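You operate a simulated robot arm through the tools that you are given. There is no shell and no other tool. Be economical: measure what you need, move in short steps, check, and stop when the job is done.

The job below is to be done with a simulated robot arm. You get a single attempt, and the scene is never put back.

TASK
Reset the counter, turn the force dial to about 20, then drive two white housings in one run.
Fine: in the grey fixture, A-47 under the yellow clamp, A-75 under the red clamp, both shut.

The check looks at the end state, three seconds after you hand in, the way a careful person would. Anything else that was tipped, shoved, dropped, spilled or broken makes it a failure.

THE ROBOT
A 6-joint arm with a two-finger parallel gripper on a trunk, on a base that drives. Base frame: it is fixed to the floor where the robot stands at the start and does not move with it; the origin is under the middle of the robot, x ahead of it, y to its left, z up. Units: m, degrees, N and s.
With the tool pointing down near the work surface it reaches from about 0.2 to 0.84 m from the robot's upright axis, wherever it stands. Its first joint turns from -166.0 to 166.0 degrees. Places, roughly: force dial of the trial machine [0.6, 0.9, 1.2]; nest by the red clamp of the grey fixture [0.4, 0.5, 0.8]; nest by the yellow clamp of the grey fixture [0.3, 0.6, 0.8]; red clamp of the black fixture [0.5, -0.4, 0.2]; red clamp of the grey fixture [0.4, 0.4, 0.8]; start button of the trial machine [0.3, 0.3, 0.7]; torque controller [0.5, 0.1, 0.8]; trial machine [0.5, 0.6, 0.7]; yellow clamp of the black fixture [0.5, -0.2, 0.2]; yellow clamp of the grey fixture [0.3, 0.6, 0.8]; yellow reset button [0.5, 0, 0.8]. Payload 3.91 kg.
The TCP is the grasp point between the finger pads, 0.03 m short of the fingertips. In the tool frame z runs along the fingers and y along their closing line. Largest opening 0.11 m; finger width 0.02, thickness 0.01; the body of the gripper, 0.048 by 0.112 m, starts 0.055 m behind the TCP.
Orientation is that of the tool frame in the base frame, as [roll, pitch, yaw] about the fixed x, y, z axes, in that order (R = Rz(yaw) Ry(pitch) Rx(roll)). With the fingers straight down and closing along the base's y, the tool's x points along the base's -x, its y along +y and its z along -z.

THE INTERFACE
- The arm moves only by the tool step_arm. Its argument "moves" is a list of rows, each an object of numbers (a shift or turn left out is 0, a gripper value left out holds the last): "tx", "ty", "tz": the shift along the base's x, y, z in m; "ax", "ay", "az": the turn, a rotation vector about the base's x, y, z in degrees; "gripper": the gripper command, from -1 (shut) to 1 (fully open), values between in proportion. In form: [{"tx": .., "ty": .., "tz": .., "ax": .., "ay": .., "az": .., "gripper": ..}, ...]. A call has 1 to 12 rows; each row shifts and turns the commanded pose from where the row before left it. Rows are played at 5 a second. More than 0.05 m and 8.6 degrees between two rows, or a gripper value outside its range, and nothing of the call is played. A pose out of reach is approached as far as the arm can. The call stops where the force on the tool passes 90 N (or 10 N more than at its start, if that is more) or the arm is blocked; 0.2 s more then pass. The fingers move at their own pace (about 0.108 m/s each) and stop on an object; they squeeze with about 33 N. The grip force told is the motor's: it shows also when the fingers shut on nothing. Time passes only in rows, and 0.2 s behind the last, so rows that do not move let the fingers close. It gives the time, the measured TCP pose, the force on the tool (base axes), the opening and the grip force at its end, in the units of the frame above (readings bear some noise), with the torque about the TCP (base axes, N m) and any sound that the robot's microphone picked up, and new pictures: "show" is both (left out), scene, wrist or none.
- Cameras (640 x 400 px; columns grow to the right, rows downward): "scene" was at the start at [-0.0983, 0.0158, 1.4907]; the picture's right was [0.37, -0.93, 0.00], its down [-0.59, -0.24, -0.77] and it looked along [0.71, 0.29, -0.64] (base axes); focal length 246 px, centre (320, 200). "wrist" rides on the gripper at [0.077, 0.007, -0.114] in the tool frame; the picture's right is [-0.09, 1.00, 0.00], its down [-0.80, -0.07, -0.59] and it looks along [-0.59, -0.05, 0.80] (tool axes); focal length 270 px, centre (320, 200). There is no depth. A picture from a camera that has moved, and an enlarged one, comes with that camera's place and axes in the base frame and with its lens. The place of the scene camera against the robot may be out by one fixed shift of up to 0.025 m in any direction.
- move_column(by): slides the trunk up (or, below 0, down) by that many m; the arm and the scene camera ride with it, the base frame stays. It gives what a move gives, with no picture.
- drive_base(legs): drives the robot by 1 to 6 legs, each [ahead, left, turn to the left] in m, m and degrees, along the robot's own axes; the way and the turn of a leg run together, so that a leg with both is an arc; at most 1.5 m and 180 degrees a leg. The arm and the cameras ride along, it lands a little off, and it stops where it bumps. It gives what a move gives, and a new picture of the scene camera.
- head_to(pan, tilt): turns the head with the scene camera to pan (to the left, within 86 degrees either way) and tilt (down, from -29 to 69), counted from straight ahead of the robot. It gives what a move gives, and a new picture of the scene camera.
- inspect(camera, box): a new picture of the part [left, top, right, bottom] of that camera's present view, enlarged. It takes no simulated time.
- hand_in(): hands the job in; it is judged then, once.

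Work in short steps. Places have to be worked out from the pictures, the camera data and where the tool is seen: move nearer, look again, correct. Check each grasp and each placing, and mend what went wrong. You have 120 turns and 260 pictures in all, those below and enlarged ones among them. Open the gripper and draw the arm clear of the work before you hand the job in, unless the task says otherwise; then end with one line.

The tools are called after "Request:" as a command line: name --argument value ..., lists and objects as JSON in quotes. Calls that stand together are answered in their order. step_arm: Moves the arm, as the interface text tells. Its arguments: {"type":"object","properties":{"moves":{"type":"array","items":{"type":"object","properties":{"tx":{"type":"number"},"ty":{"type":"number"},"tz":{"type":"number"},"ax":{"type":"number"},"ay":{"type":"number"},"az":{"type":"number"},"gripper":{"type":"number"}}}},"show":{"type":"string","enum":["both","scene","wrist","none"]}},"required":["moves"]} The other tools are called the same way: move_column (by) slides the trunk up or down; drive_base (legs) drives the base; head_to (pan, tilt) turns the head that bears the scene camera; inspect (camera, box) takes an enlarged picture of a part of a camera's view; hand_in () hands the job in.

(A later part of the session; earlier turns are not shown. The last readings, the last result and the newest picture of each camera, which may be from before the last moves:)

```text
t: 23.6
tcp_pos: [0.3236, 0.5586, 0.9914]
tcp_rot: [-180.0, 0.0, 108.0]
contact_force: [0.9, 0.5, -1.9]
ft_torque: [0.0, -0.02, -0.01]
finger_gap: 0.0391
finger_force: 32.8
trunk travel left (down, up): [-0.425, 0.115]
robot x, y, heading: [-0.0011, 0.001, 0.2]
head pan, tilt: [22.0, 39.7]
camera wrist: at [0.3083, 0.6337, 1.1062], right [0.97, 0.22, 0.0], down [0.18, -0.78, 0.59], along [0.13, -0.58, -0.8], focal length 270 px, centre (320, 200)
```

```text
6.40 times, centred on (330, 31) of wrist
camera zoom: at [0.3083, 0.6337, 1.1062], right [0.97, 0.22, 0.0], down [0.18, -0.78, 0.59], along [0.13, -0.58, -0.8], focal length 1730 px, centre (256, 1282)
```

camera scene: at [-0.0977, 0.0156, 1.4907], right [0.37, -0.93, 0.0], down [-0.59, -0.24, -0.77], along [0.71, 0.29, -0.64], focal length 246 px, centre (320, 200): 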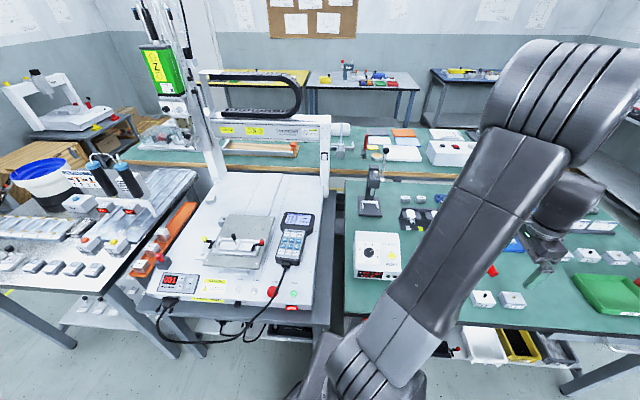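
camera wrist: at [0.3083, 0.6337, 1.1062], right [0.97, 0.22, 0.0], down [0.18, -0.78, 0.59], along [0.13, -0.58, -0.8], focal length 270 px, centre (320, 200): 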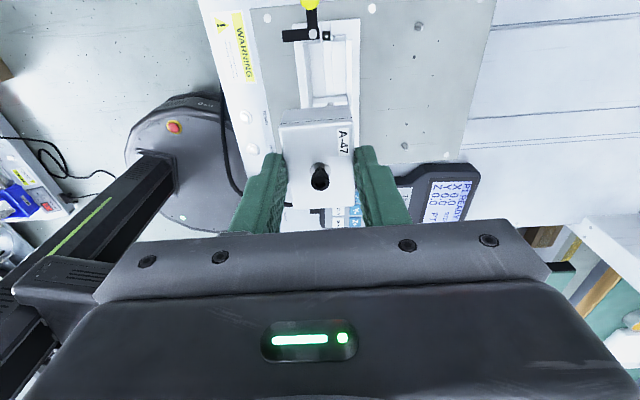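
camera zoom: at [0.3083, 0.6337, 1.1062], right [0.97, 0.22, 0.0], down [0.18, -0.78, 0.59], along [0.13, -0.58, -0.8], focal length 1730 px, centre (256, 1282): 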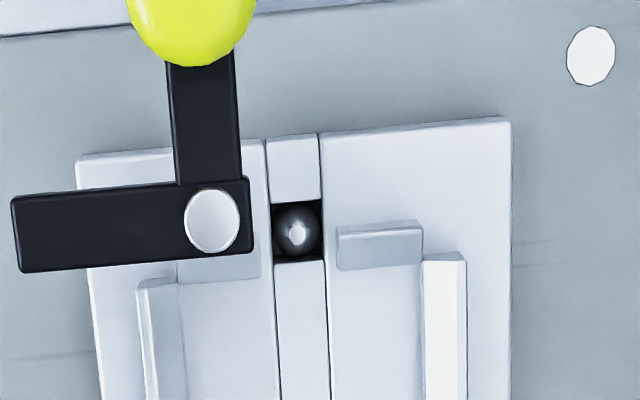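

Nest centre works out to (0.3316, 0.572), clear width ~40.6 mm, yaw ~17.3°. I move to hover just above it.

Request:
step_arm --moves '[{"tx": 0.008, "ty": 0.0136, "az": -0.6}, {"tz": -0.05}, {"tz": -0.05}, {"tz": -0.04}, {}]' --show "wrist"

Request:
inspect --camera "wrist" --box '[230, 50, 410, 210]'

Request:
inspect --camera "scene" --box '[190, 220, 280, 270]'

```text
t: 24.8
tcp_pos: [0.3324, 0.572, 0.853]
tcp_rot: [179.9, -0.2, 107.5]
contact_force: [-0.9, 9.8, 22.5]
ft_torque: [-0.38, -0.11, 0.03]
finger_gap: 0.0395
finger_force: 32.9
trunk travel left (down, up): [-0.425, 0.115]
robot x, y, heading: [0.0016, 0.0027, 0.2]
head pan, tilt: [22.0, 39.7]
camera wrist: at [0.3168, 0.6471, 0.9675], right [0.98, 0.21, 0.0], down [0.17, -0.79, 0.59], along [0.13, -0.58, -0.81], focal length 270 px, centre (320, 200)
```

wrist: 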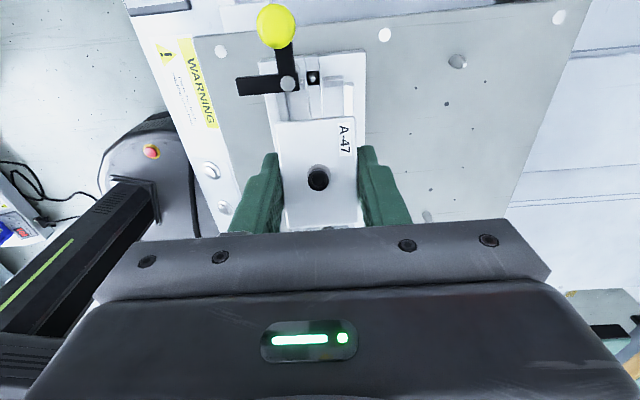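

```text
2.50 times, centred on (320, 130) of wrist
camera zoom: at [0.3168, 0.6471, 0.9675], right [0.98, 0.21, 0.0], down [0.17, -0.79, 0.59], along [0.13, -0.58, -0.81], focal length 676 px, centre (320, 375)
```

zoom: 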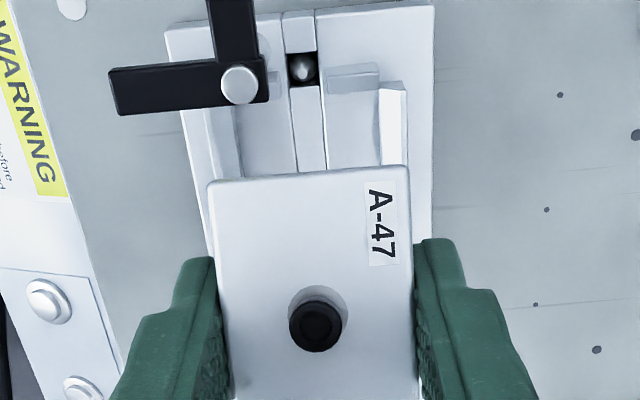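

```text
7.11 times, centred on (235, 245) of scene
camera zoom: at [-0.0997, 0.0153, 1.4907], right [0.37, -0.93, 0.0], down [-0.59, -0.24, -0.77], along [0.71, 0.29, -0.64], focal length 1748 px, centre (924, -120)
```

zoom: 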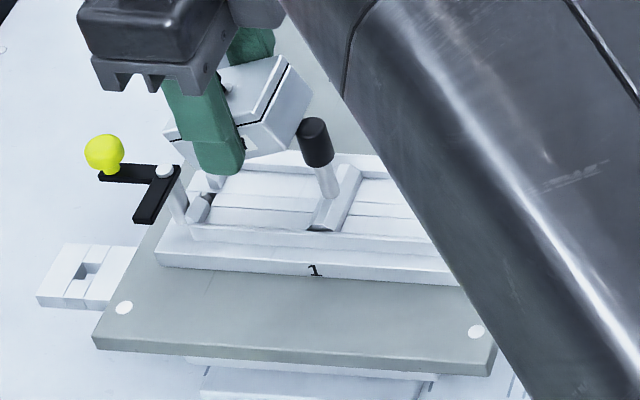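

Contact at 22 N: the housing's inner end has landed on the black carry-handle knob between the nests and tilted in the grip. I back up and look.

Request:
step_arm --moves '[{"tz": 0.03}, {"tz": 0.03}, {}]' --show "wrist"

Request:
inspect --camera "scene" --box '[195, 205, 285, 265]'

Request:
inspect --camera "wrist" --box '[240, 50, 400, 210]'

```text
t: 25.6
tcp_pos: [0.3308, 0.5701, 0.9126]
tcp_rot: [-180.0, 0.1, 107.5]
contact_force: [-0.3, -0.2, -1.3]
ft_torque: [-0.02, -0.01, 0.03]
finger_gap: 0.0394
finger_force: 33.5
trunk travel left (down, up): [-0.425, 0.115]
robot x, y, heading: [-0.0, -0.0008, -0.2]
head pan, tilt: [22.0, 39.7]
camera wrist: at [0.3164, 0.6455, 1.0253], right [0.98, 0.21, 0.0], down [0.17, -0.78, 0.6], along [0.13, -0.58, -0.8], focal length 270 px, centre (320, 200)
```

wrist: 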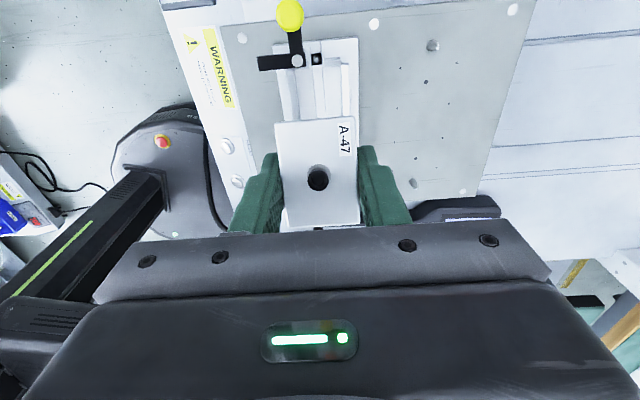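

```text
6.67 times, centred on (240, 235) of scene
camera zoom: at [-0.0982, 0.016, 1.4906], right [0.37, -0.93, 0.0], down [-0.59, -0.24, -0.77], along [0.71, 0.29, -0.64], focal length 1638 px, centre (853, -33)
```

zoom: 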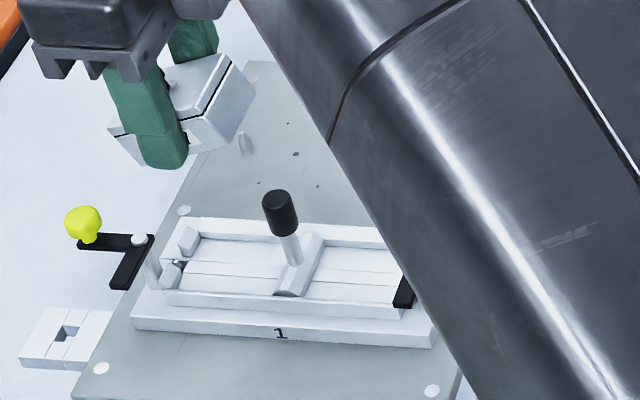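

```text
2.50 times, centred on (320, 130) of wrist
camera zoom: at [0.3164, 0.6455, 1.0253], right [0.98, 0.21, 0.0], down [0.17, -0.78, 0.6], along [0.13, -0.58, -0.8], focal length 676 px, centre (320, 375)
```

zoom: 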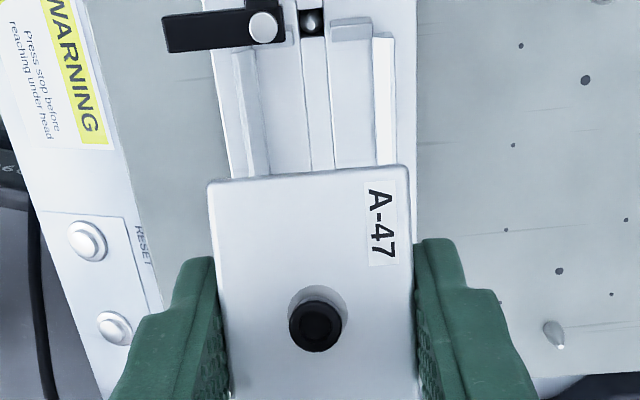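

The housing is tilted ~20° in the grip (outer end down). That is actually a workable way in: set the outer bottom edge against the end posts, then rotate the inner end down past the knob. I shift outward ~8 mm and lower carefully.

Request:
step_arm --moves '[{"tx": -0.0018, "ty": 0.0088}, {"tz": -0.04}, {"tz": -0.03}, {}]' --show "wrist"

Request:
inspect --camera "scene" --box '[195, 215, 275, 265]'

Request:
inspect --camera "wrist" --box '[240, 50, 400, 210]'

```text
t: 26.6
tcp_pos: [0.3296, 0.5777, 0.8404]
tcp_rot: [180.0, 0.0, 107.3]
contact_force: [0.6, -0.6, -1.2]
ft_torque: [-0.02, 0.01, -0.01]
finger_gap: 0.0395
finger_force: 33.2
trunk travel left (down, up): [-0.425, 0.115]
robot x, y, heading: [-0.0019, -0.0009, 0.2]
head pan, tilt: [22.0, 39.7]
camera wrist: at [0.3145, 0.6537, 0.9551], right [0.98, 0.21, 0.0], down [0.17, -0.79, 0.59], along [0.13, -0.58, -0.8], focal length 270 px, centre (320, 200)
```

wrist: 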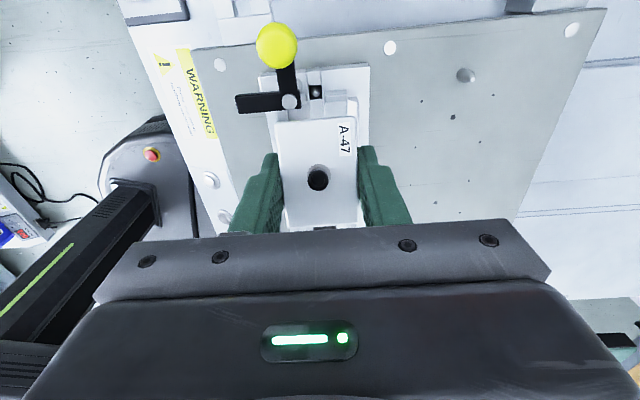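

```text
8.00 times, centred on (235, 240) of scene
camera zoom: at [-0.0982, 0.0162, 1.4907], right [0.37, -0.93, 0.0], down [-0.59, -0.24, -0.77], along [0.71, 0.29, -0.64], focal length 1966 px, centre (1000, -120)
```

zoom: 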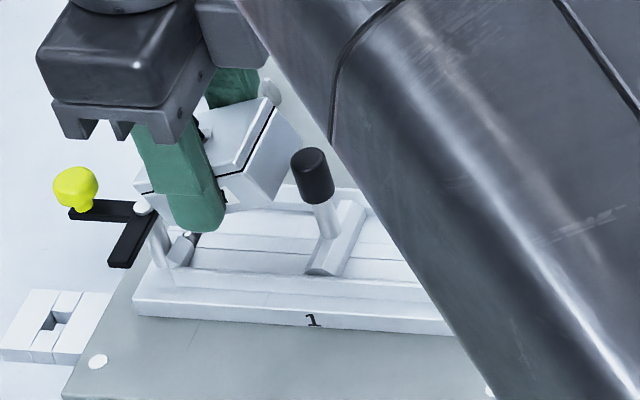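

```text
2.50 times, centred on (320, 130) of wrist
camera zoom: at [0.3145, 0.6537, 0.9551], right [0.98, 0.21, 0.0], down [0.17, -0.79, 0.59], along [0.13, -0.58, -0.8], focal length 676 px, centre (320, 375)
```

zoom: 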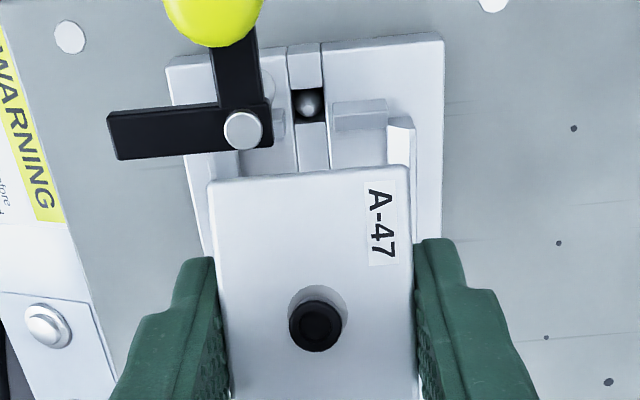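

No contact and the knob is clear. I nudge 1.5 mm further outward and lower slowly to first contact.

Request:
step_arm --moves '[{"tx": -0.0004, "ty": 0.0014, "tz": -0.01}, {"tz": -0.008}, {"tz": -0.003}, {"tz": -0.002}, {}]' --show "wrist"

Request:
inspect --camera "scene" --box '[195, 215, 275, 265]'

Request:
inspect --camera "wrist" --box '[240, 50, 400, 210]'

```text
t: 27.8
tcp_pos: [0.331, 0.5765, 0.8201]
tcp_rot: [179.8, -0.1, 107.3]
contact_force: [6.9, -19.0, 14.7]
ft_torque: [0.13, 0.27, 0.25]
finger_gap: 0.04
finger_force: 33.0
trunk travel left (down, up): [-0.425, 0.115]
robot x, y, heading: [0.0026, 0.003, -0.3]
head pan, tilt: [22.0, 39.7]
camera wrist: at [0.3148, 0.6528, 0.9342], right [0.98, 0.21, 0.0], down [0.17, -0.79, 0.59], along [0.13, -0.58, -0.81], focal length 270 px, centre (320, 200)
```

wrist: 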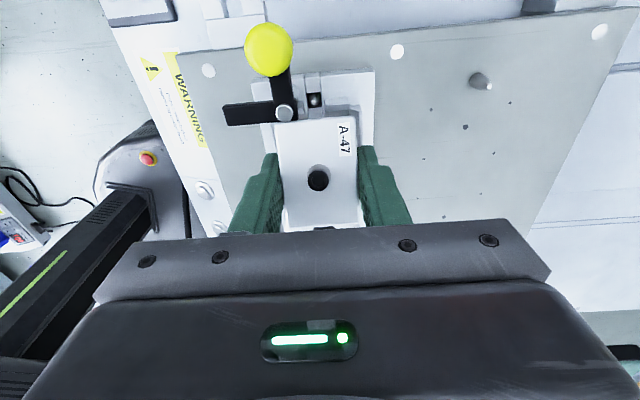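

```text
8.00 times, centred on (235, 240) of scene
camera zoom: at [-0.0981, 0.0122, 1.4909], right [0.37, -0.93, 0.0], down [-0.59, -0.24, -0.77], along [0.71, 0.29, -0.64], focal length 1966 px, centre (1000, -120)
```

zoom: 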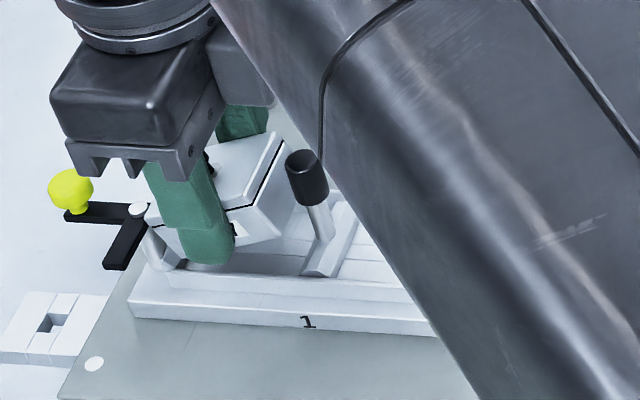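

```text
2.50 times, centred on (320, 130) of wrist
camera zoom: at [0.3148, 0.6528, 0.9342], right [0.98, 0.21, 0.0], down [0.17, -0.79, 0.59], along [0.13, -0.58, -0.81], focal length 676 px, centre (320, 375)
```

zoom: 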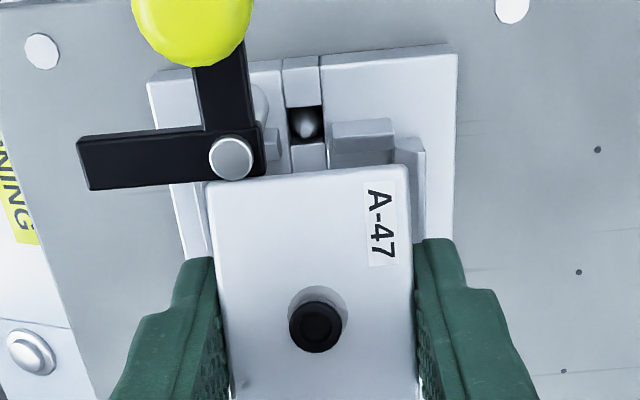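

The outer edge is riding on the end-post chamfer (pushing inward), as intended. I ease inward and down in small steps to let it rotate level.

Request:
step_arm --moves '[{"tx": 0.0007, "ty": -0.0022, "tz": -0.001}, {"tx": 0.0003, "ty": -0.001, "tz": -0.002}, {"tx": 0.0003, "ty": -0.001, "tz": -0.002}, {}]' --show "none"

Request:
inspect --camera "scene" --box '[195, 215, 275, 265]'

Request:
inspect --camera "wrist" --box '[240, 50, 400, 210]'

```text
t: 28.8
tcp_pos: [0.3298, 0.5747, 0.8122]
tcp_rot: [179.9, 0.0, 107.5]
contact_force: [3.8, -7.1, 1.2]
ft_torque: [0.0, 0.0, 0.07]
finger_gap: 0.0395
finger_force: 32.9
trunk travel left (down, up): [-0.425, 0.115]
robot x, y, heading: [0.0004, 0.0039, 0.2]
head pan, tilt: [22.0, 39.7]
```

```text
8.00 times, centred on (235, 240) of scene
camera zoom: at [-0.0979, 0.0152, 1.4906], right [0.37, -0.93, 0.0], down [-0.59, -0.24, -0.77], along [0.71, 0.29, -0.64], focal length 1966 px, centre (1000, -120)
```

zoom: 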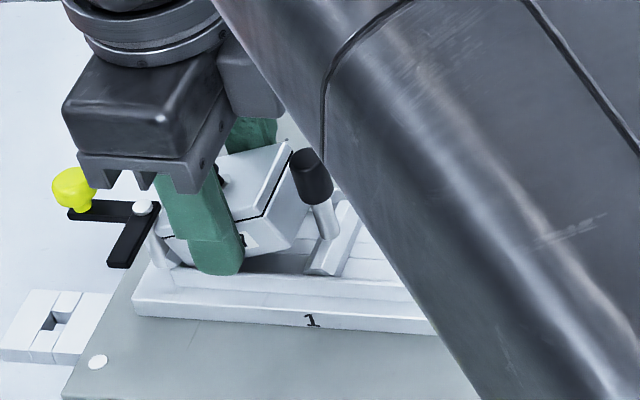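

```text
2.50 times, centred on (320, 130) of wrist
camera zoom: at [0.3142, 0.6515, 0.9267], right [0.98, 0.21, 0.0], down [0.17, -0.79, 0.59], along [0.13, -0.58, -0.8], focal length 676 px, centre (320, 375)
```

zoom: 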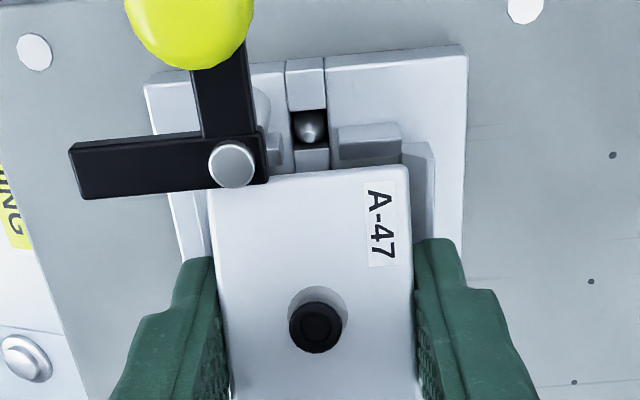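

Still tilted, light force. Continue down and inward.

Request:
step_arm --moves '[{"tx": 0.0003, "ty": -0.0008, "tz": -0.002}, {"tx": 0.0003, "ty": -0.0008, "tz": -0.002}, {"tx": 0.0002, "ty": -0.0006, "tz": -0.002}, {}]' --show "none"

Request:
inspect --camera "scene" --box '[205, 225, 265, 262]'

Request:
inspect --camera "wrist" --box '[240, 50, 400, 210]'

```text
t: 29.8
tcp_pos: [0.33, 0.5763, 0.8099]
tcp_rot: [179.7, -0.4, 107.5]
contact_force: [-4.3, 12.8, 28.1]
ft_torque: [0.09, 0.85, -0.35]
finger_gap: 0.0396
finger_force: 33.3
trunk travel left (down, up): [-0.425, 0.115]
robot x, y, heading: [-0.0006, 0.0007, 0.1]
head pan, tilt: [22.0, 39.7]
```

```text
10.67 times, centred on (235, 244) of scene
camera zoom: at [-0.1002, 0.015, 1.4909], right [0.38, -0.93, 0.0], down [-0.59, -0.24, -0.77], along [0.71, 0.29, -0.64], focal length 2621 px, centre (1227, -264)
```

zoom: 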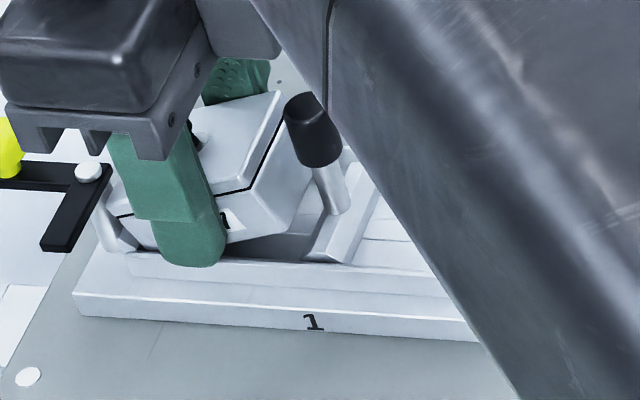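

```text
2.50 times, centred on (320, 130) of wrist
camera zoom: at [0.3137, 0.6503, 0.9247], right [0.98, 0.22, 0.0], down [0.17, -0.79, 0.59], along [0.13, -0.58, -0.81], focal length 676 px, centre (320, 375)
```

zoom: 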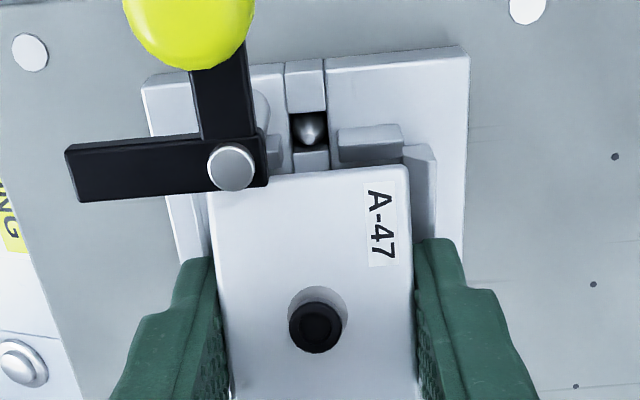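

The front fingertip now rests on the wall top (~0.780), so I can't push lower in this grip. I relieve slightly and open so the inner end can drop into the nest.

Request:
step_arm --moves '[{"tx": -0.0003, "ty": 0.001, "tz": 0.003}, {"gripper": 0.1}, {}, {}]' --show "wrist"

Request:
inspect --camera "scene" --box '[205, 225, 265, 262]'

Request:
inspect --camera "wrist" --box '[240, 50, 400, 210]'

```text
t: 30.8
tcp_pos: [0.3307, 0.5726, 0.8085]
tcp_rot: [-179.8, 0.1, 107.2]
contact_force: [-0.3, 1.3, 1.9]
ft_torque: [0.01, 0.04, 0.0]
finger_gap: 0.0585
finger_force: 0.1
trunk travel left (down, up): [-0.425, 0.115]
robot x, y, heading: [0.0023, -0.002, 0.0]
head pan, tilt: [22.0, 39.7]
camera wrist: at [0.3155, 0.6483, 0.9235], right [0.98, 0.21, 0.0], down [0.17, -0.78, 0.6], along [0.13, -0.58, -0.8], focal length 270 px, centre (320, 200)
```

wrist: 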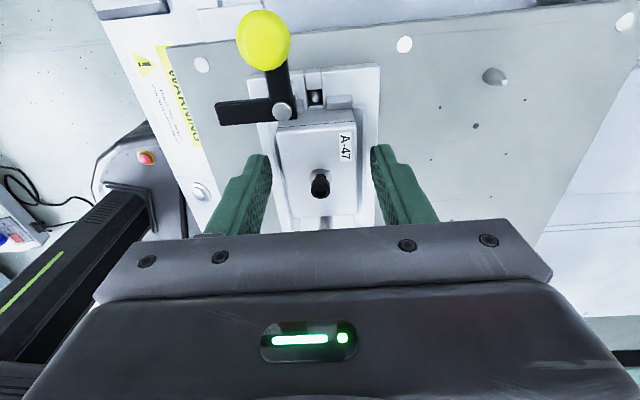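

```text
10.67 times, centred on (235, 244) of scene
camera zoom: at [-0.0981, 0.0141, 1.4907], right [0.37, -0.93, 0.0], down [-0.59, -0.24, -0.77], along [0.71, 0.29, -0.64], focal length 2621 px, centre (1227, -264)
```

zoom: 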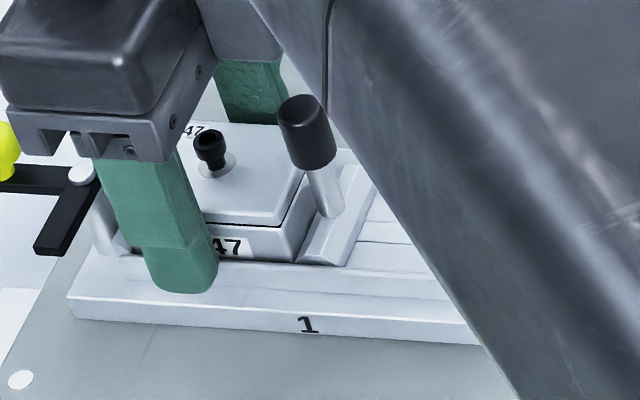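

```text
2.50 times, centred on (320, 130) of wrist
camera zoom: at [0.3155, 0.6483, 0.9235], right [0.98, 0.21, 0.0], down [0.17, -0.78, 0.6], along [0.13, -0.58, -0.8], focal length 676 px, centre (320, 375)
```

zoom: 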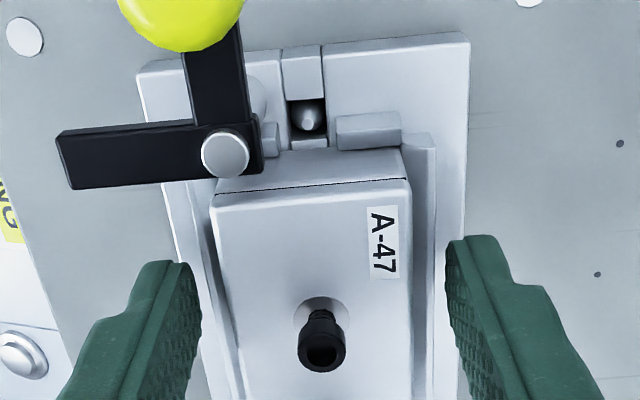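

A-47 dropped level into the yellow nest, under the knob. I raise the gripper straight up and check.

Request:
step_arm --moves '[{"tz": 0.02}, {"tz": 0.04}, {"tz": 0.05}, {"tx": -0.015, "ty": 0.045}, {}]' --show "wrist"

Request:
inspect --camera "scene" --box '[200, 225, 280, 270]'

Request:
inspect --camera "wrist" --box '[230, 60, 410, 220]'

```text
t: 32.0
tcp_pos: [0.3151, 0.6194, 0.9193]
tcp_rot: [-179.9, 0.0, 107.3]
contact_force: [-0.6, 0.0, -0.3]
ft_torque: [-0.01, 0.02, 0.02]
finger_gap: 0.0603
finger_force: 0.0
trunk travel left (down, up): [-0.425, 0.115]
robot x, y, heading: [0.0041, 0.0035, 0.1]
head pan, tilt: [22.0, 39.7]
camera wrist: at [0.3004, 0.6958, 1.0336], right [0.98, 0.21, 0.0], down [0.17, -0.79, 0.6], along [0.13, -0.58, -0.8], focal length 270 px, centre (320, 200)
```

wrist: 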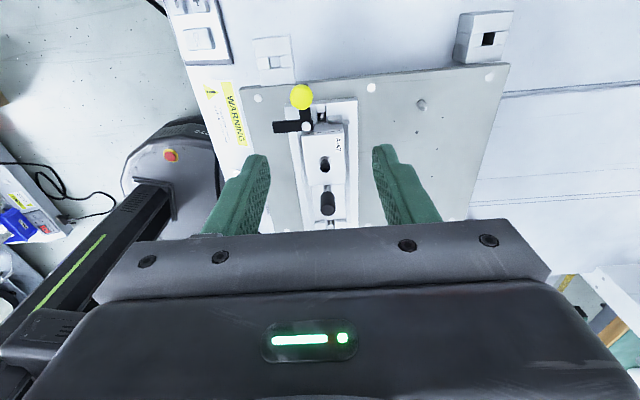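

```text
8.00 times, centred on (240, 248) of scene
camera zoom: at [-0.0983, 0.0165, 1.4907], right [0.37, -0.93, 0.0], down [-0.59, -0.24, -0.77], along [0.71, 0.29, -0.64], focal length 1966 px, centre (960, -180)
```

zoom: 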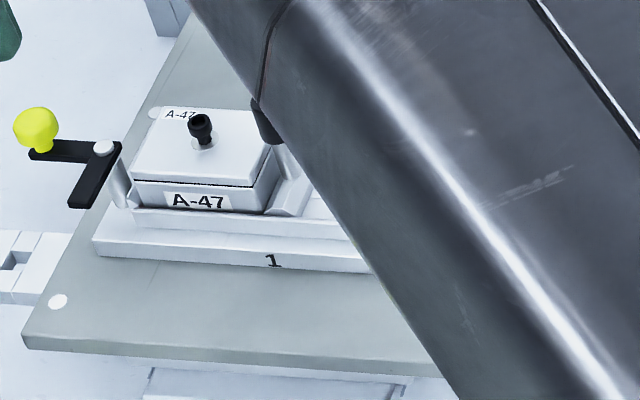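

```text
2.50 times, centred on (320, 140) of wrist
camera zoom: at [0.3004, 0.6958, 1.0336], right [0.98, 0.21, 0.0], down [0.17, -0.79, 0.6], along [0.13, -0.58, -0.8], focal length 676 px, centre (320, 350)
```

zoom: 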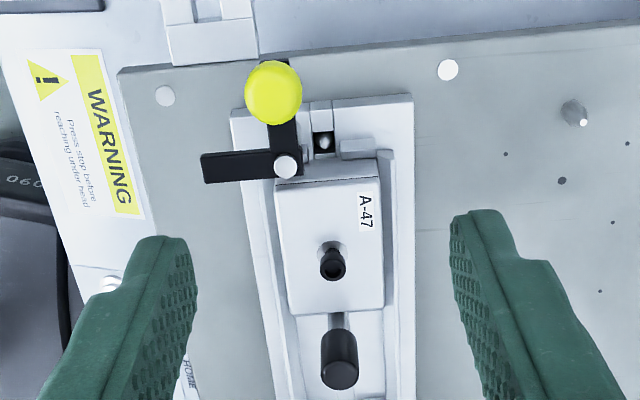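

A-47 sits properly. Next I shut the yellow clamp: its knob is at about (0.299, 0.634, 0.818); I'll grip it lightly and swing it along its arc toward the front.

Request:
step_arm --moves '[{"tx": -0.016, "ty": 0.0146}, {"tz": -0.04}, {"tz": -0.0355}, {"gripper": -1}, {}, {}]' --show "wrist"

Request:
inspect --camera "scene" --box '[190, 225, 270, 270]'

```text
t: 33.4
tcp_pos: [0.2988, 0.6336, 0.8411]
tcp_rot: [-179.9, 0.1, 107.5]
contact_force: [-9.6, -4.1, -0.2]
ft_torque: [0.06, 0.55, -0.02]
finger_gap: 0.0168
finger_force: 34.0
trunk travel left (down, up): [-0.425, 0.115]
robot x, y, heading: [0.0001, 0.0008, -0.2]
head pan, tilt: [22.0, 39.7]
camera wrist: at [0.2837, 0.7101, 0.9558], right [0.98, 0.21, 0.0], down [0.17, -0.78, 0.6], along [0.13, -0.58, -0.8], focal length 270 px, centre (320, 200)
```

wrist: 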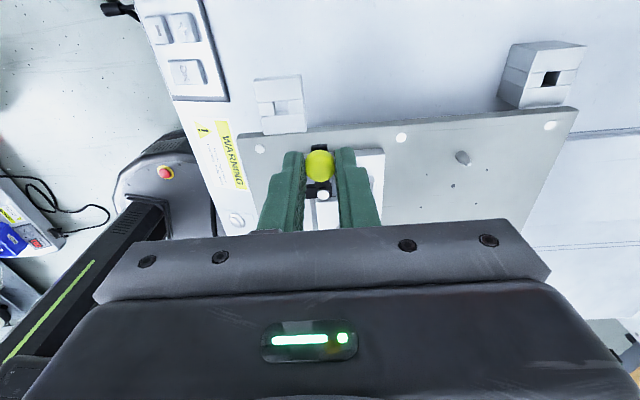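

```text
8.00 times, centred on (230, 248) of scene
camera zoom: at [-0.0993, 0.0159, 1.4905], right [0.37, -0.93, 0.0], down [-0.59, -0.24, -0.77], along [0.71, 0.29, -0.64], focal length 1966 px, centre (1040, -180)
```

zoom: 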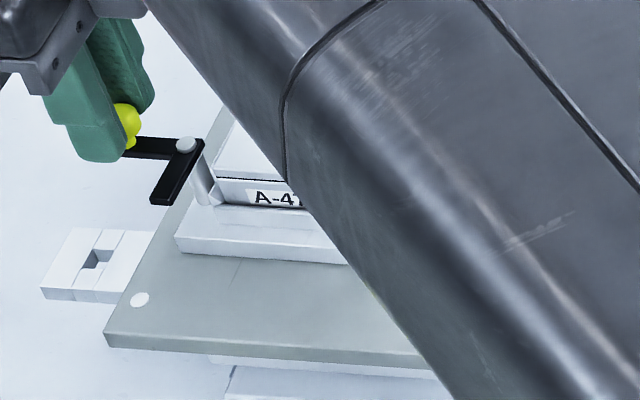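

Gripped. I swing the first half of the arc around the pivot (0.306, 0.607).

Request:
step_arm --moves '[{"tx": -0.0045, "ty": -0.0017}, {"tx": -0.0041, "ty": -0.0025}, {"tx": -0.0036, "ty": -0.0031}, {"tx": -0.003, "ty": -0.0037}, {"tx": -0.0023, "ty": -0.0042}, {}]' --show "wrist"

```text
t: 34.8
tcp_pos: [0.2837, 0.6189, 0.8425]
tcp_rot: [-179.8, 0.1, 107.4]
contact_force: [3.0, -1.1, -0.3]
ft_torque: [-0.3, -0.13, 0.03]
finger_gap: 0.0167
finger_force: 33.1
trunk travel left (down, up): [-0.425, 0.115]
robot x, y, heading: [0.0004, 0.0025, -0.1]
head pan, tilt: [22.0, 39.7]
camera wrist: at [0.2679, 0.6947, 0.9574], right [0.98, 0.21, 0.0], down [0.17, -0.78, 0.6], along [0.13, -0.58, -0.8], focal length 270 px, centre (320, 200)
```

wrist: 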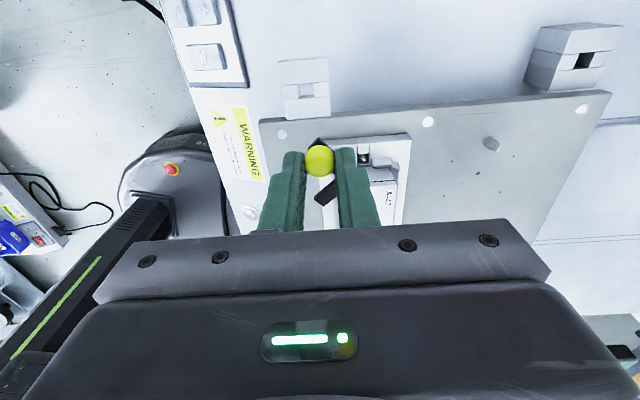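

The lever turns freely. I finish the swing with a small overshoot.

Request:
step_arm --moves '[{"tx": -0.0016, "ty": -0.0045}, {"tx": -0.0008, "ty": -0.0047}, {"tx": 0.0001, "ty": -0.0048}, {"tx": 0.0009, "ty": -0.0047}, {"tx": 0.0008, "ty": -0.002}, {}]' --show "wrist"

Request:
inspect --camera "wrist" --box '[260, 100, 440, 220]'

```text
t: 36.2
tcp_pos: [0.2812, 0.5965, 0.8433]
tcp_rot: [180.0, 0.0, 107.4]
contact_force: [-8.0, 4.1, 0.4]
ft_torque: [0.05, 0.2, 0.15]
finger_gap: 0.0168
finger_force: 32.8
trunk travel left (down, up): [-0.425, 0.115]
robot x, y, heading: [-0.0013, -0.0021, -0.1]
head pan, tilt: [22.0, 39.7]
camera wrist: at [0.2659, 0.6745, 0.9572], right [0.98, 0.21, 0.0], down [0.17, -0.79, 0.59], along [0.13, -0.58, -0.8], focal length 270 px, centre (320, 200)
```

wrist: 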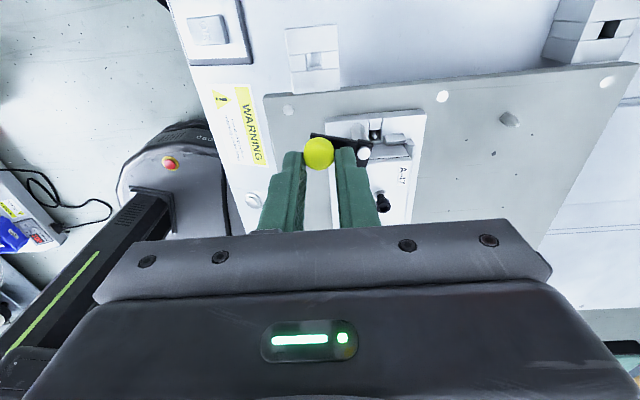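

```text
3.33 times, centred on (350, 160) of wrist
camera zoom: at [0.2659, 0.6745, 0.9572], right [0.98, 0.21, 0.0], down [0.17, -0.79, 0.59], along [0.13, -0.58, -0.8], focal length 901 px, centre (220, 333)
```

zoom: 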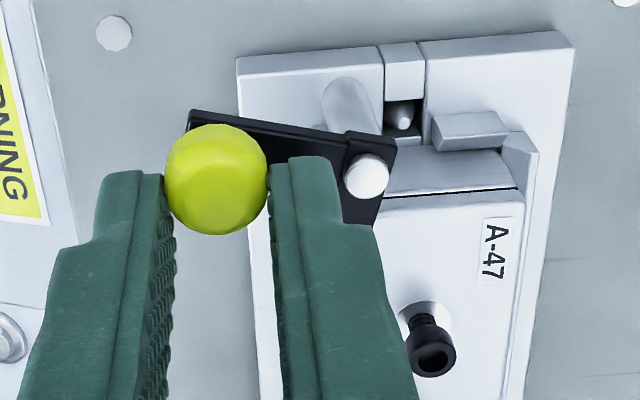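

The yellow clamp's finger now points inward over A-47. I open just slightly, rise, and check.

Request:
step_arm --moves '[{"gripper": -0.45}, {}, {"tz": 0.03}, {"tz": 0.05}, {"tx": 0.01, "ty": 0.04, "tz": 0.02}, {}]' --show "wrist"

Request:
inspect --camera "wrist" --box '[230, 60, 410, 180]'

Request:
inspect --camera "scene" --box '[190, 225, 270, 270]'

```text
t: 37.6
tcp_pos: [0.2911, 0.6393, 0.9457]
tcp_rot: [180.0, 0.0, 107.5]
contact_force: [0.1, -1.3, -1.1]
ft_torque: [-0.02, 0.0, 0.01]
finger_gap: 0.0302
finger_force: 0.0
trunk travel left (down, up): [-0.425, 0.115]
robot x, y, heading: [-0.0003, 0.0016, 0.1]
head pan, tilt: [22.0, 39.7]
camera wrist: at [0.2768, 0.7158, 1.0596], right [0.98, 0.21, 0.0], down [0.17, -0.79, 0.59], along [0.13, -0.58, -0.8], focal length 270 px, centre (320, 200)
```

wrist: 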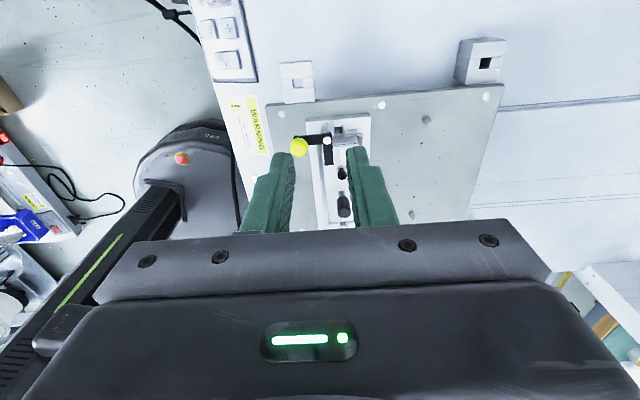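

```text
3.33 times, centred on (320, 120) of wrist
camera zoom: at [0.2768, 0.7158, 1.0596], right [0.98, 0.21, 0.0], down [0.17, -0.79, 0.59], along [0.13, -0.58, -0.8], focal length 901 px, centre (320, 467)
```

zoom: 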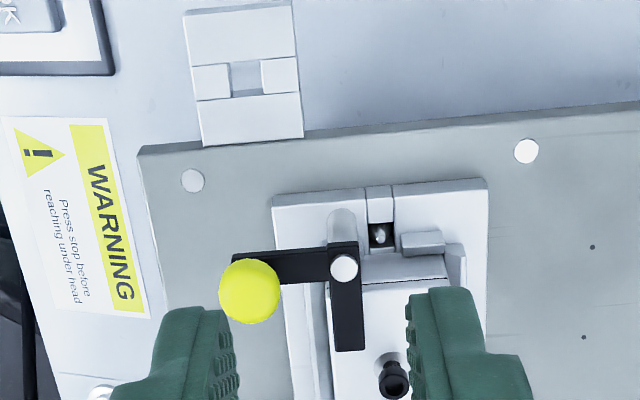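

```text
8.00 times, centred on (230, 248) of scene
camera zoom: at [-0.0983, 0.0164, 1.4907], right [0.37, -0.93, 0.0], down [-0.59, -0.24, -0.77], along [0.71, 0.29, -0.64], focal length 1966 px, centre (1040, -180)
```

zoom: 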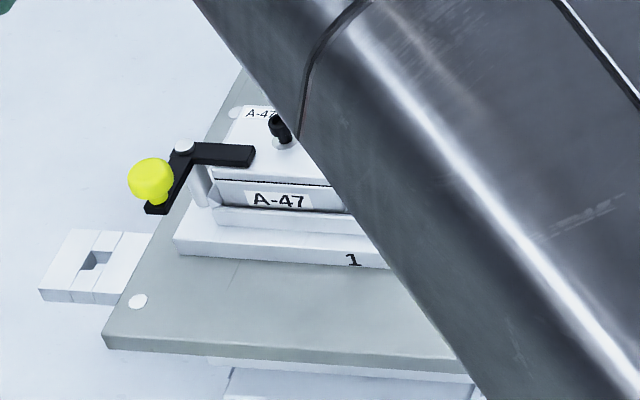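

The yellow clamp is shut over A-47. Now to A-75, estimated at (0.563, −0.208) with nearly the same yaw.

Request:
step_arm --moves '[{"tz": 0.04, "gripper": 1}, {"tz": 0.02, "ty": -0.04}, {"tx": 0.015, "ty": -0.047}, {"tx": 0.015, "ty": -0.047}, {"tx": 0.015, "ty": -0.047}, {"tx": 0.015, "ty": -0.047}, {"tx": 0.015, "ty": -0.047}, {"tx": 0.015, "ty": -0.047}, {"tx": 0.015, "ty": -0.047}, {"tx": 0.015, "ty": -0.047}, {"tx": 0.015, "ty": -0.047}, {"tx": 0.015, "ty": -0.047}]' --show "none"

Request:
step_arm --moves '[{"tx": 0.017, "ty": -0.047}, {"tx": 0.017, "ty": -0.047}, {"tx": 0.017, "ty": -0.047}, {"tx": 0.017, "ty": -0.047}, {"tx": 0.017, "ty": -0.047}, {"tx": 0.017, "ty": -0.047}, {"tx": 0.018, "ty": -0.046}, {"tz": -0.04}, {"tz": -0.04}, {"tz": -0.04}, {}]' --show "wrist"

Request:
inspect --camera "wrist" --box '[260, 60, 420, 160]'

```text
t: 40.2
tcp_pos: [0.4437, 0.1256, 1.0015]
tcp_rot: [180.0, 0.0, 107.5]
contact_force: [-0.6, 0.8, 0.4]
ft_torque: [-0.01, 0.0, 0.0]
finger_gap: 0.11
finger_force: 0.1
trunk travel left (down, up): [-0.425, 0.115]
robot x, y, heading: [-0.0003, 0.0001, 0.2]
head pan, tilt: [22.0, 39.7]
```

```text
t: 42.6
tcp_pos: [0.5624, -0.2008, 0.8852]
tcp_rot: [-180.0, 0.0, 107.4]
contact_force: [0.1, 0.2, 0.2]
ft_torque: [0.0, 0.0, 0.01]
finger_gap: 0.1102
finger_force: 0.0
trunk travel left (down, up): [-0.425, 0.115]
robot x, y, heading: [0.0004, -0.0027, 0.1]
head pan, tilt: [22.0, 39.7]
camera wrist: at [0.5472, -0.1252, 0.9999], right [0.98, 0.21, 0.0], down [0.17, -0.79, 0.59], along [0.13, -0.58, -0.8], focal length 270 px, centre (320, 200)
```

wrist: 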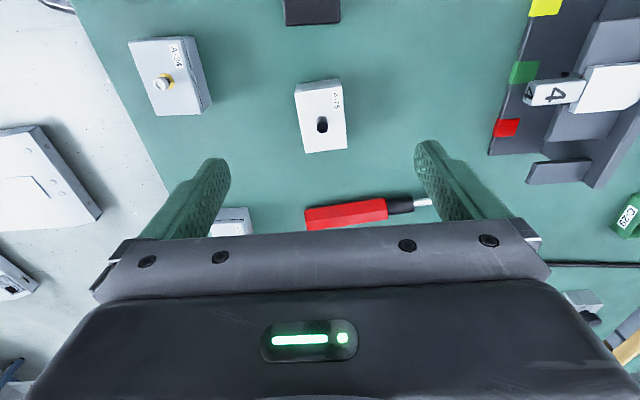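

```text
4.00 times, centred on (340, 110) of wrist
camera zoom: at [0.5472, -0.1252, 0.9999], right [0.98, 0.21, 0.0], down [0.17, -0.79, 0.59], along [0.13, -0.58, -0.8], focal length 1081 px, centre (240, 560)
```

zoom: 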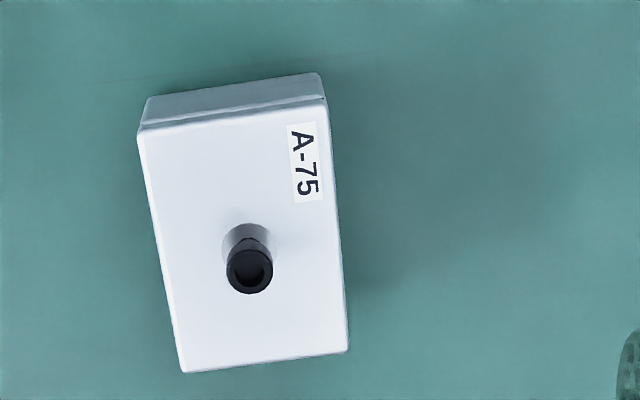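

A-75 centre (0.568, −0.209), yaw ≈20.6°, top ≈0.769. I align, descend to TCP z 0.788 and grip.

Request:
step_arm --moves '[{"tx": 0.006, "ty": -0.0081, "az": 3.2}, {"tz": -0.04}, {"tz": -0.04}, {"tz": -0.0167}, {}, {"gripper": -1}, {}, {}]' --show "wrist"

Request:
inspect --camera "wrist" --box '[240, 90, 400, 230]'

```text
t: 44.4
tcp_pos: [0.5679, -0.2083, 0.7889]
tcp_rot: [179.9, 0.0, 110.6]
contact_force: [0.2, -1.4, 0.1]
ft_torque: [0.0, 0.0, 0.05]
finger_gap: 0.039
finger_force: 32.9
trunk travel left (down, up): [-0.425, 0.115]
robot x, y, heading: [-0.0007, -0.0013, -0.2]
head pan, tilt: [22.0, 39.7]
camera wrist: at [0.5481, -0.1331, 0.9022], right [0.96, 0.27, 0.0], down [0.22, -0.77, 0.59], along [0.16, -0.57, -0.8], focal length 270 px, centre (320, 200)
```

wrist: 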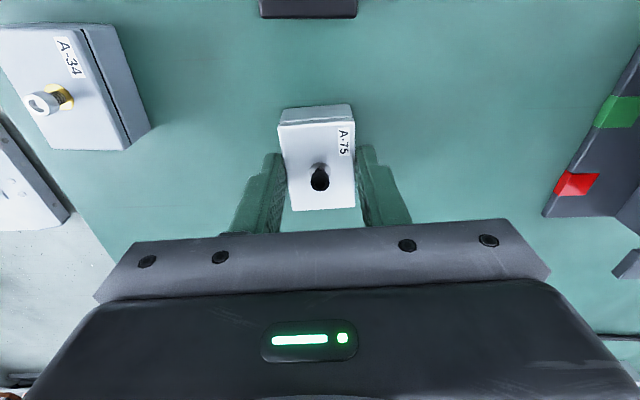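

```text
2.86 times, centred on (320, 160) of wrist
camera zoom: at [0.5481, -0.1331, 0.9022], right [0.96, 0.27, 0.0], down [0.22, -0.77, 0.59], along [0.16, -0.57, -0.8], focal length 772 px, centre (320, 314)
```

zoom: 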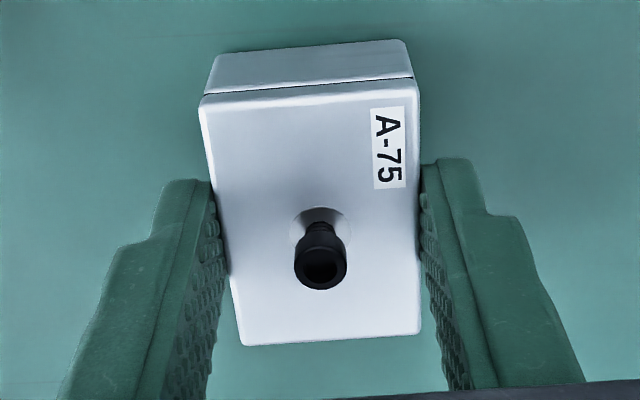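

Gripped A-75. I lift and carry it toward the red nest, keeping it level for now.

Request:
step_arm --moves '[{"tz": 0.02}, {"tz": 0.05}, {"tz": 0.05}, {"tz": 0.05}, {"tz": 0.03}, {"tx": -0.014, "ty": 0.047}, {"tx": -0.014, "ty": 0.047}, {"tx": -0.014, "ty": 0.047}, {"tx": -0.014, "ty": 0.047}, {"tx": -0.014, "ty": 0.047}, {"tx": -0.014, "ty": 0.047}, {"tx": -0.014, "ty": 0.047}]' --show "none"

Request:
step_arm --moves '[{"tx": -0.014, "ty": 0.047}, {"tx": -0.014, "ty": 0.047}, {"tx": -0.014, "ty": 0.047}, {"tx": -0.014, "ty": 0.047}, {"tx": -0.014, "ty": 0.047, "az": -3.2}, {"tx": -0.014, "ty": 0.047}, {"tx": -0.014, "ty": 0.047}, {"tx": -0.014, "ty": 0.047}, {}]' --show "wrist"

Request:
inspect --camera "wrist" --box '[240, 0, 400, 120]'

```text
t: 47.0
tcp_pos: [0.4692, 0.1243, 0.9888]
tcp_rot: [-180.0, 0.0, 110.6]
contact_force: [0.1, -0.4, -0.5]
ft_torque: [-0.03, 0.0, 0.01]
finger_gap: 0.0388
finger_force: 33.1
trunk travel left (down, up): [-0.425, 0.115]
robot x, y, heading: [0.0037, 0.0023, 0.0]
head pan, tilt: [22.0, 39.7]
```

```text
t: 49.0
tcp_pos: [0.358, 0.4954, 0.9855]
tcp_rot: [180.0, 0.0, 107.4]
contact_force: [-0.8, 0.2, -1.3]
ft_torque: [0.0, 0.01, 0.0]
finger_gap: 0.0392
finger_force: 32.8
trunk travel left (down, up): [-0.425, 0.115]
robot x, y, heading: [-0.0008, 0.0006, 0.0]
head pan, tilt: [22.0, 39.7]
camera wrist: at [0.3424, 0.5724, 1.1008], right [0.98, 0.21, 0.0], down [0.17, -0.79, 0.59], along [0.13, -0.58, -0.8], focal length 270 px, centre (320, 200)
```

wrist: 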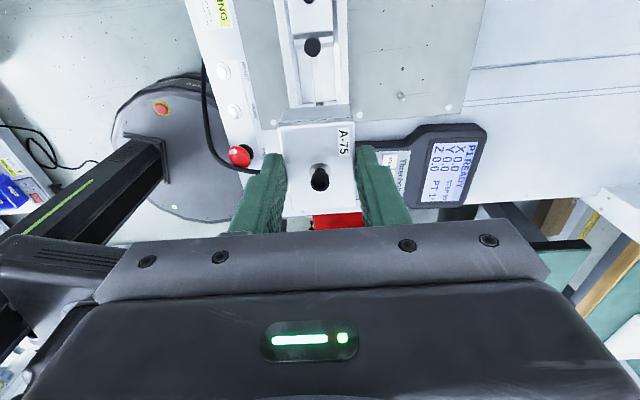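

```text
3.33 times, centred on (320, 60) of wrist
camera zoom: at [0.3424, 0.5724, 1.1008], right [0.98, 0.21, 0.0], down [0.17, -0.79, 0.59], along [0.13, -0.58, -0.8], focal length 901 px, centre (320, 667)
```

zoom: 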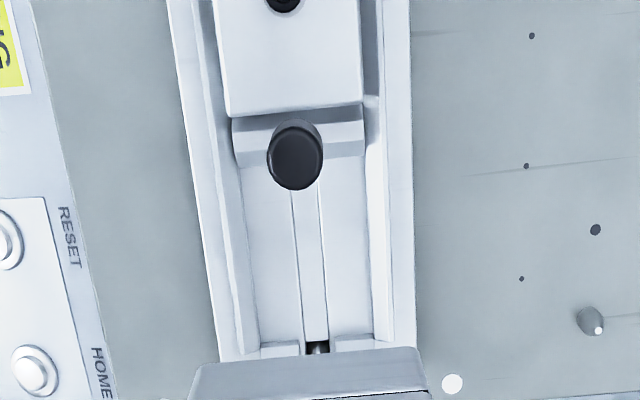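

With this near-vertical view of the red nest, its usable length is ~59 mm and the knob radius ~7.6 mm, so a straight insertion biased outward (r≈+38 mm) clears the knob by ~2 mm. I align over (0.354, 0.503) and lower to just above the knob.

Request:
step_arm --moves '[{"tx": -0.0037, "ty": 0.0077}, {"tz": -0.05}, {"tz": -0.05}, {"tz": -0.008}, {}]' --show "wrist"

Request:
inspect --camera "wrist" --box '[240, 50, 400, 210]'

Request:
inspect --camera "scene" --box '[205, 215, 285, 265]'

```text
t: 50.2
tcp_pos: [0.3558, 0.5039, 0.8788]
tcp_rot: [-180.0, 0.0, 107.3]
contact_force: [-0.2, 0.4, -1.3]
ft_torque: [0.0, 0.0, 0.03]
finger_gap: 0.0394
finger_force: 33.2
trunk travel left (down, up): [-0.425, 0.115]
robot x, y, heading: [0.0019, 0.001, 0.0]
head pan, tilt: [22.0, 39.7]
camera wrist: at [0.3404, 0.5802, 0.9928], right [0.98, 0.21, 0.0], down [0.17, -0.79, 0.59], along [0.13, -0.58, -0.8], focal length 270 px, centre (320, 200)
```

wrist: 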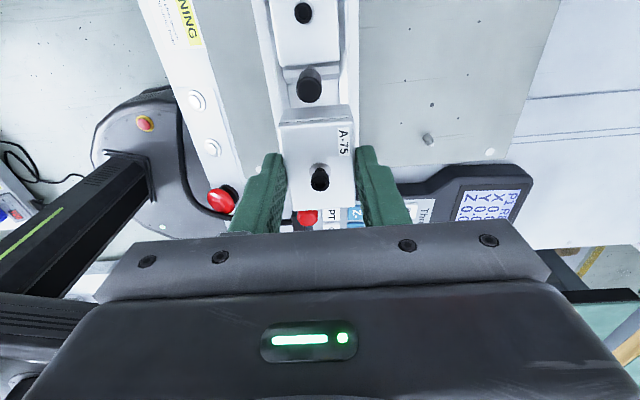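

```text
2.50 times, centred on (320, 130) of wrist
camera zoom: at [0.3404, 0.5802, 0.9928], right [0.98, 0.21, 0.0], down [0.17, -0.79, 0.59], along [0.13, -0.58, -0.8], focal length 676 px, centre (320, 375)
```

zoom: 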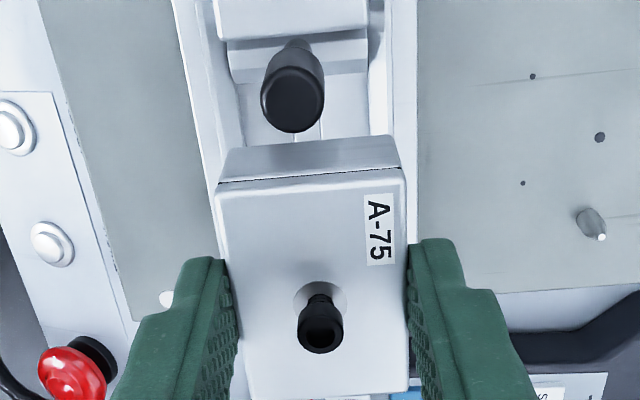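

```text
8.00 times, centred on (245, 240) of scene
camera zoom: at [-0.0983, 0.0159, 1.4906], right [0.37, -0.93, 0.0], down [-0.59, -0.24, -0.77], along [0.71, 0.29, -0.64], focal length 1966 px, centre (920, -120)
```

zoom: 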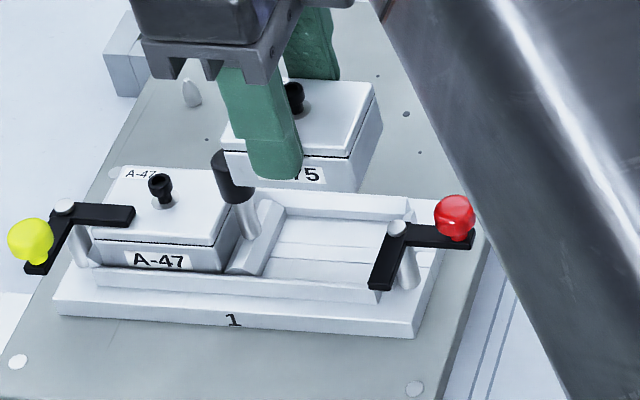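

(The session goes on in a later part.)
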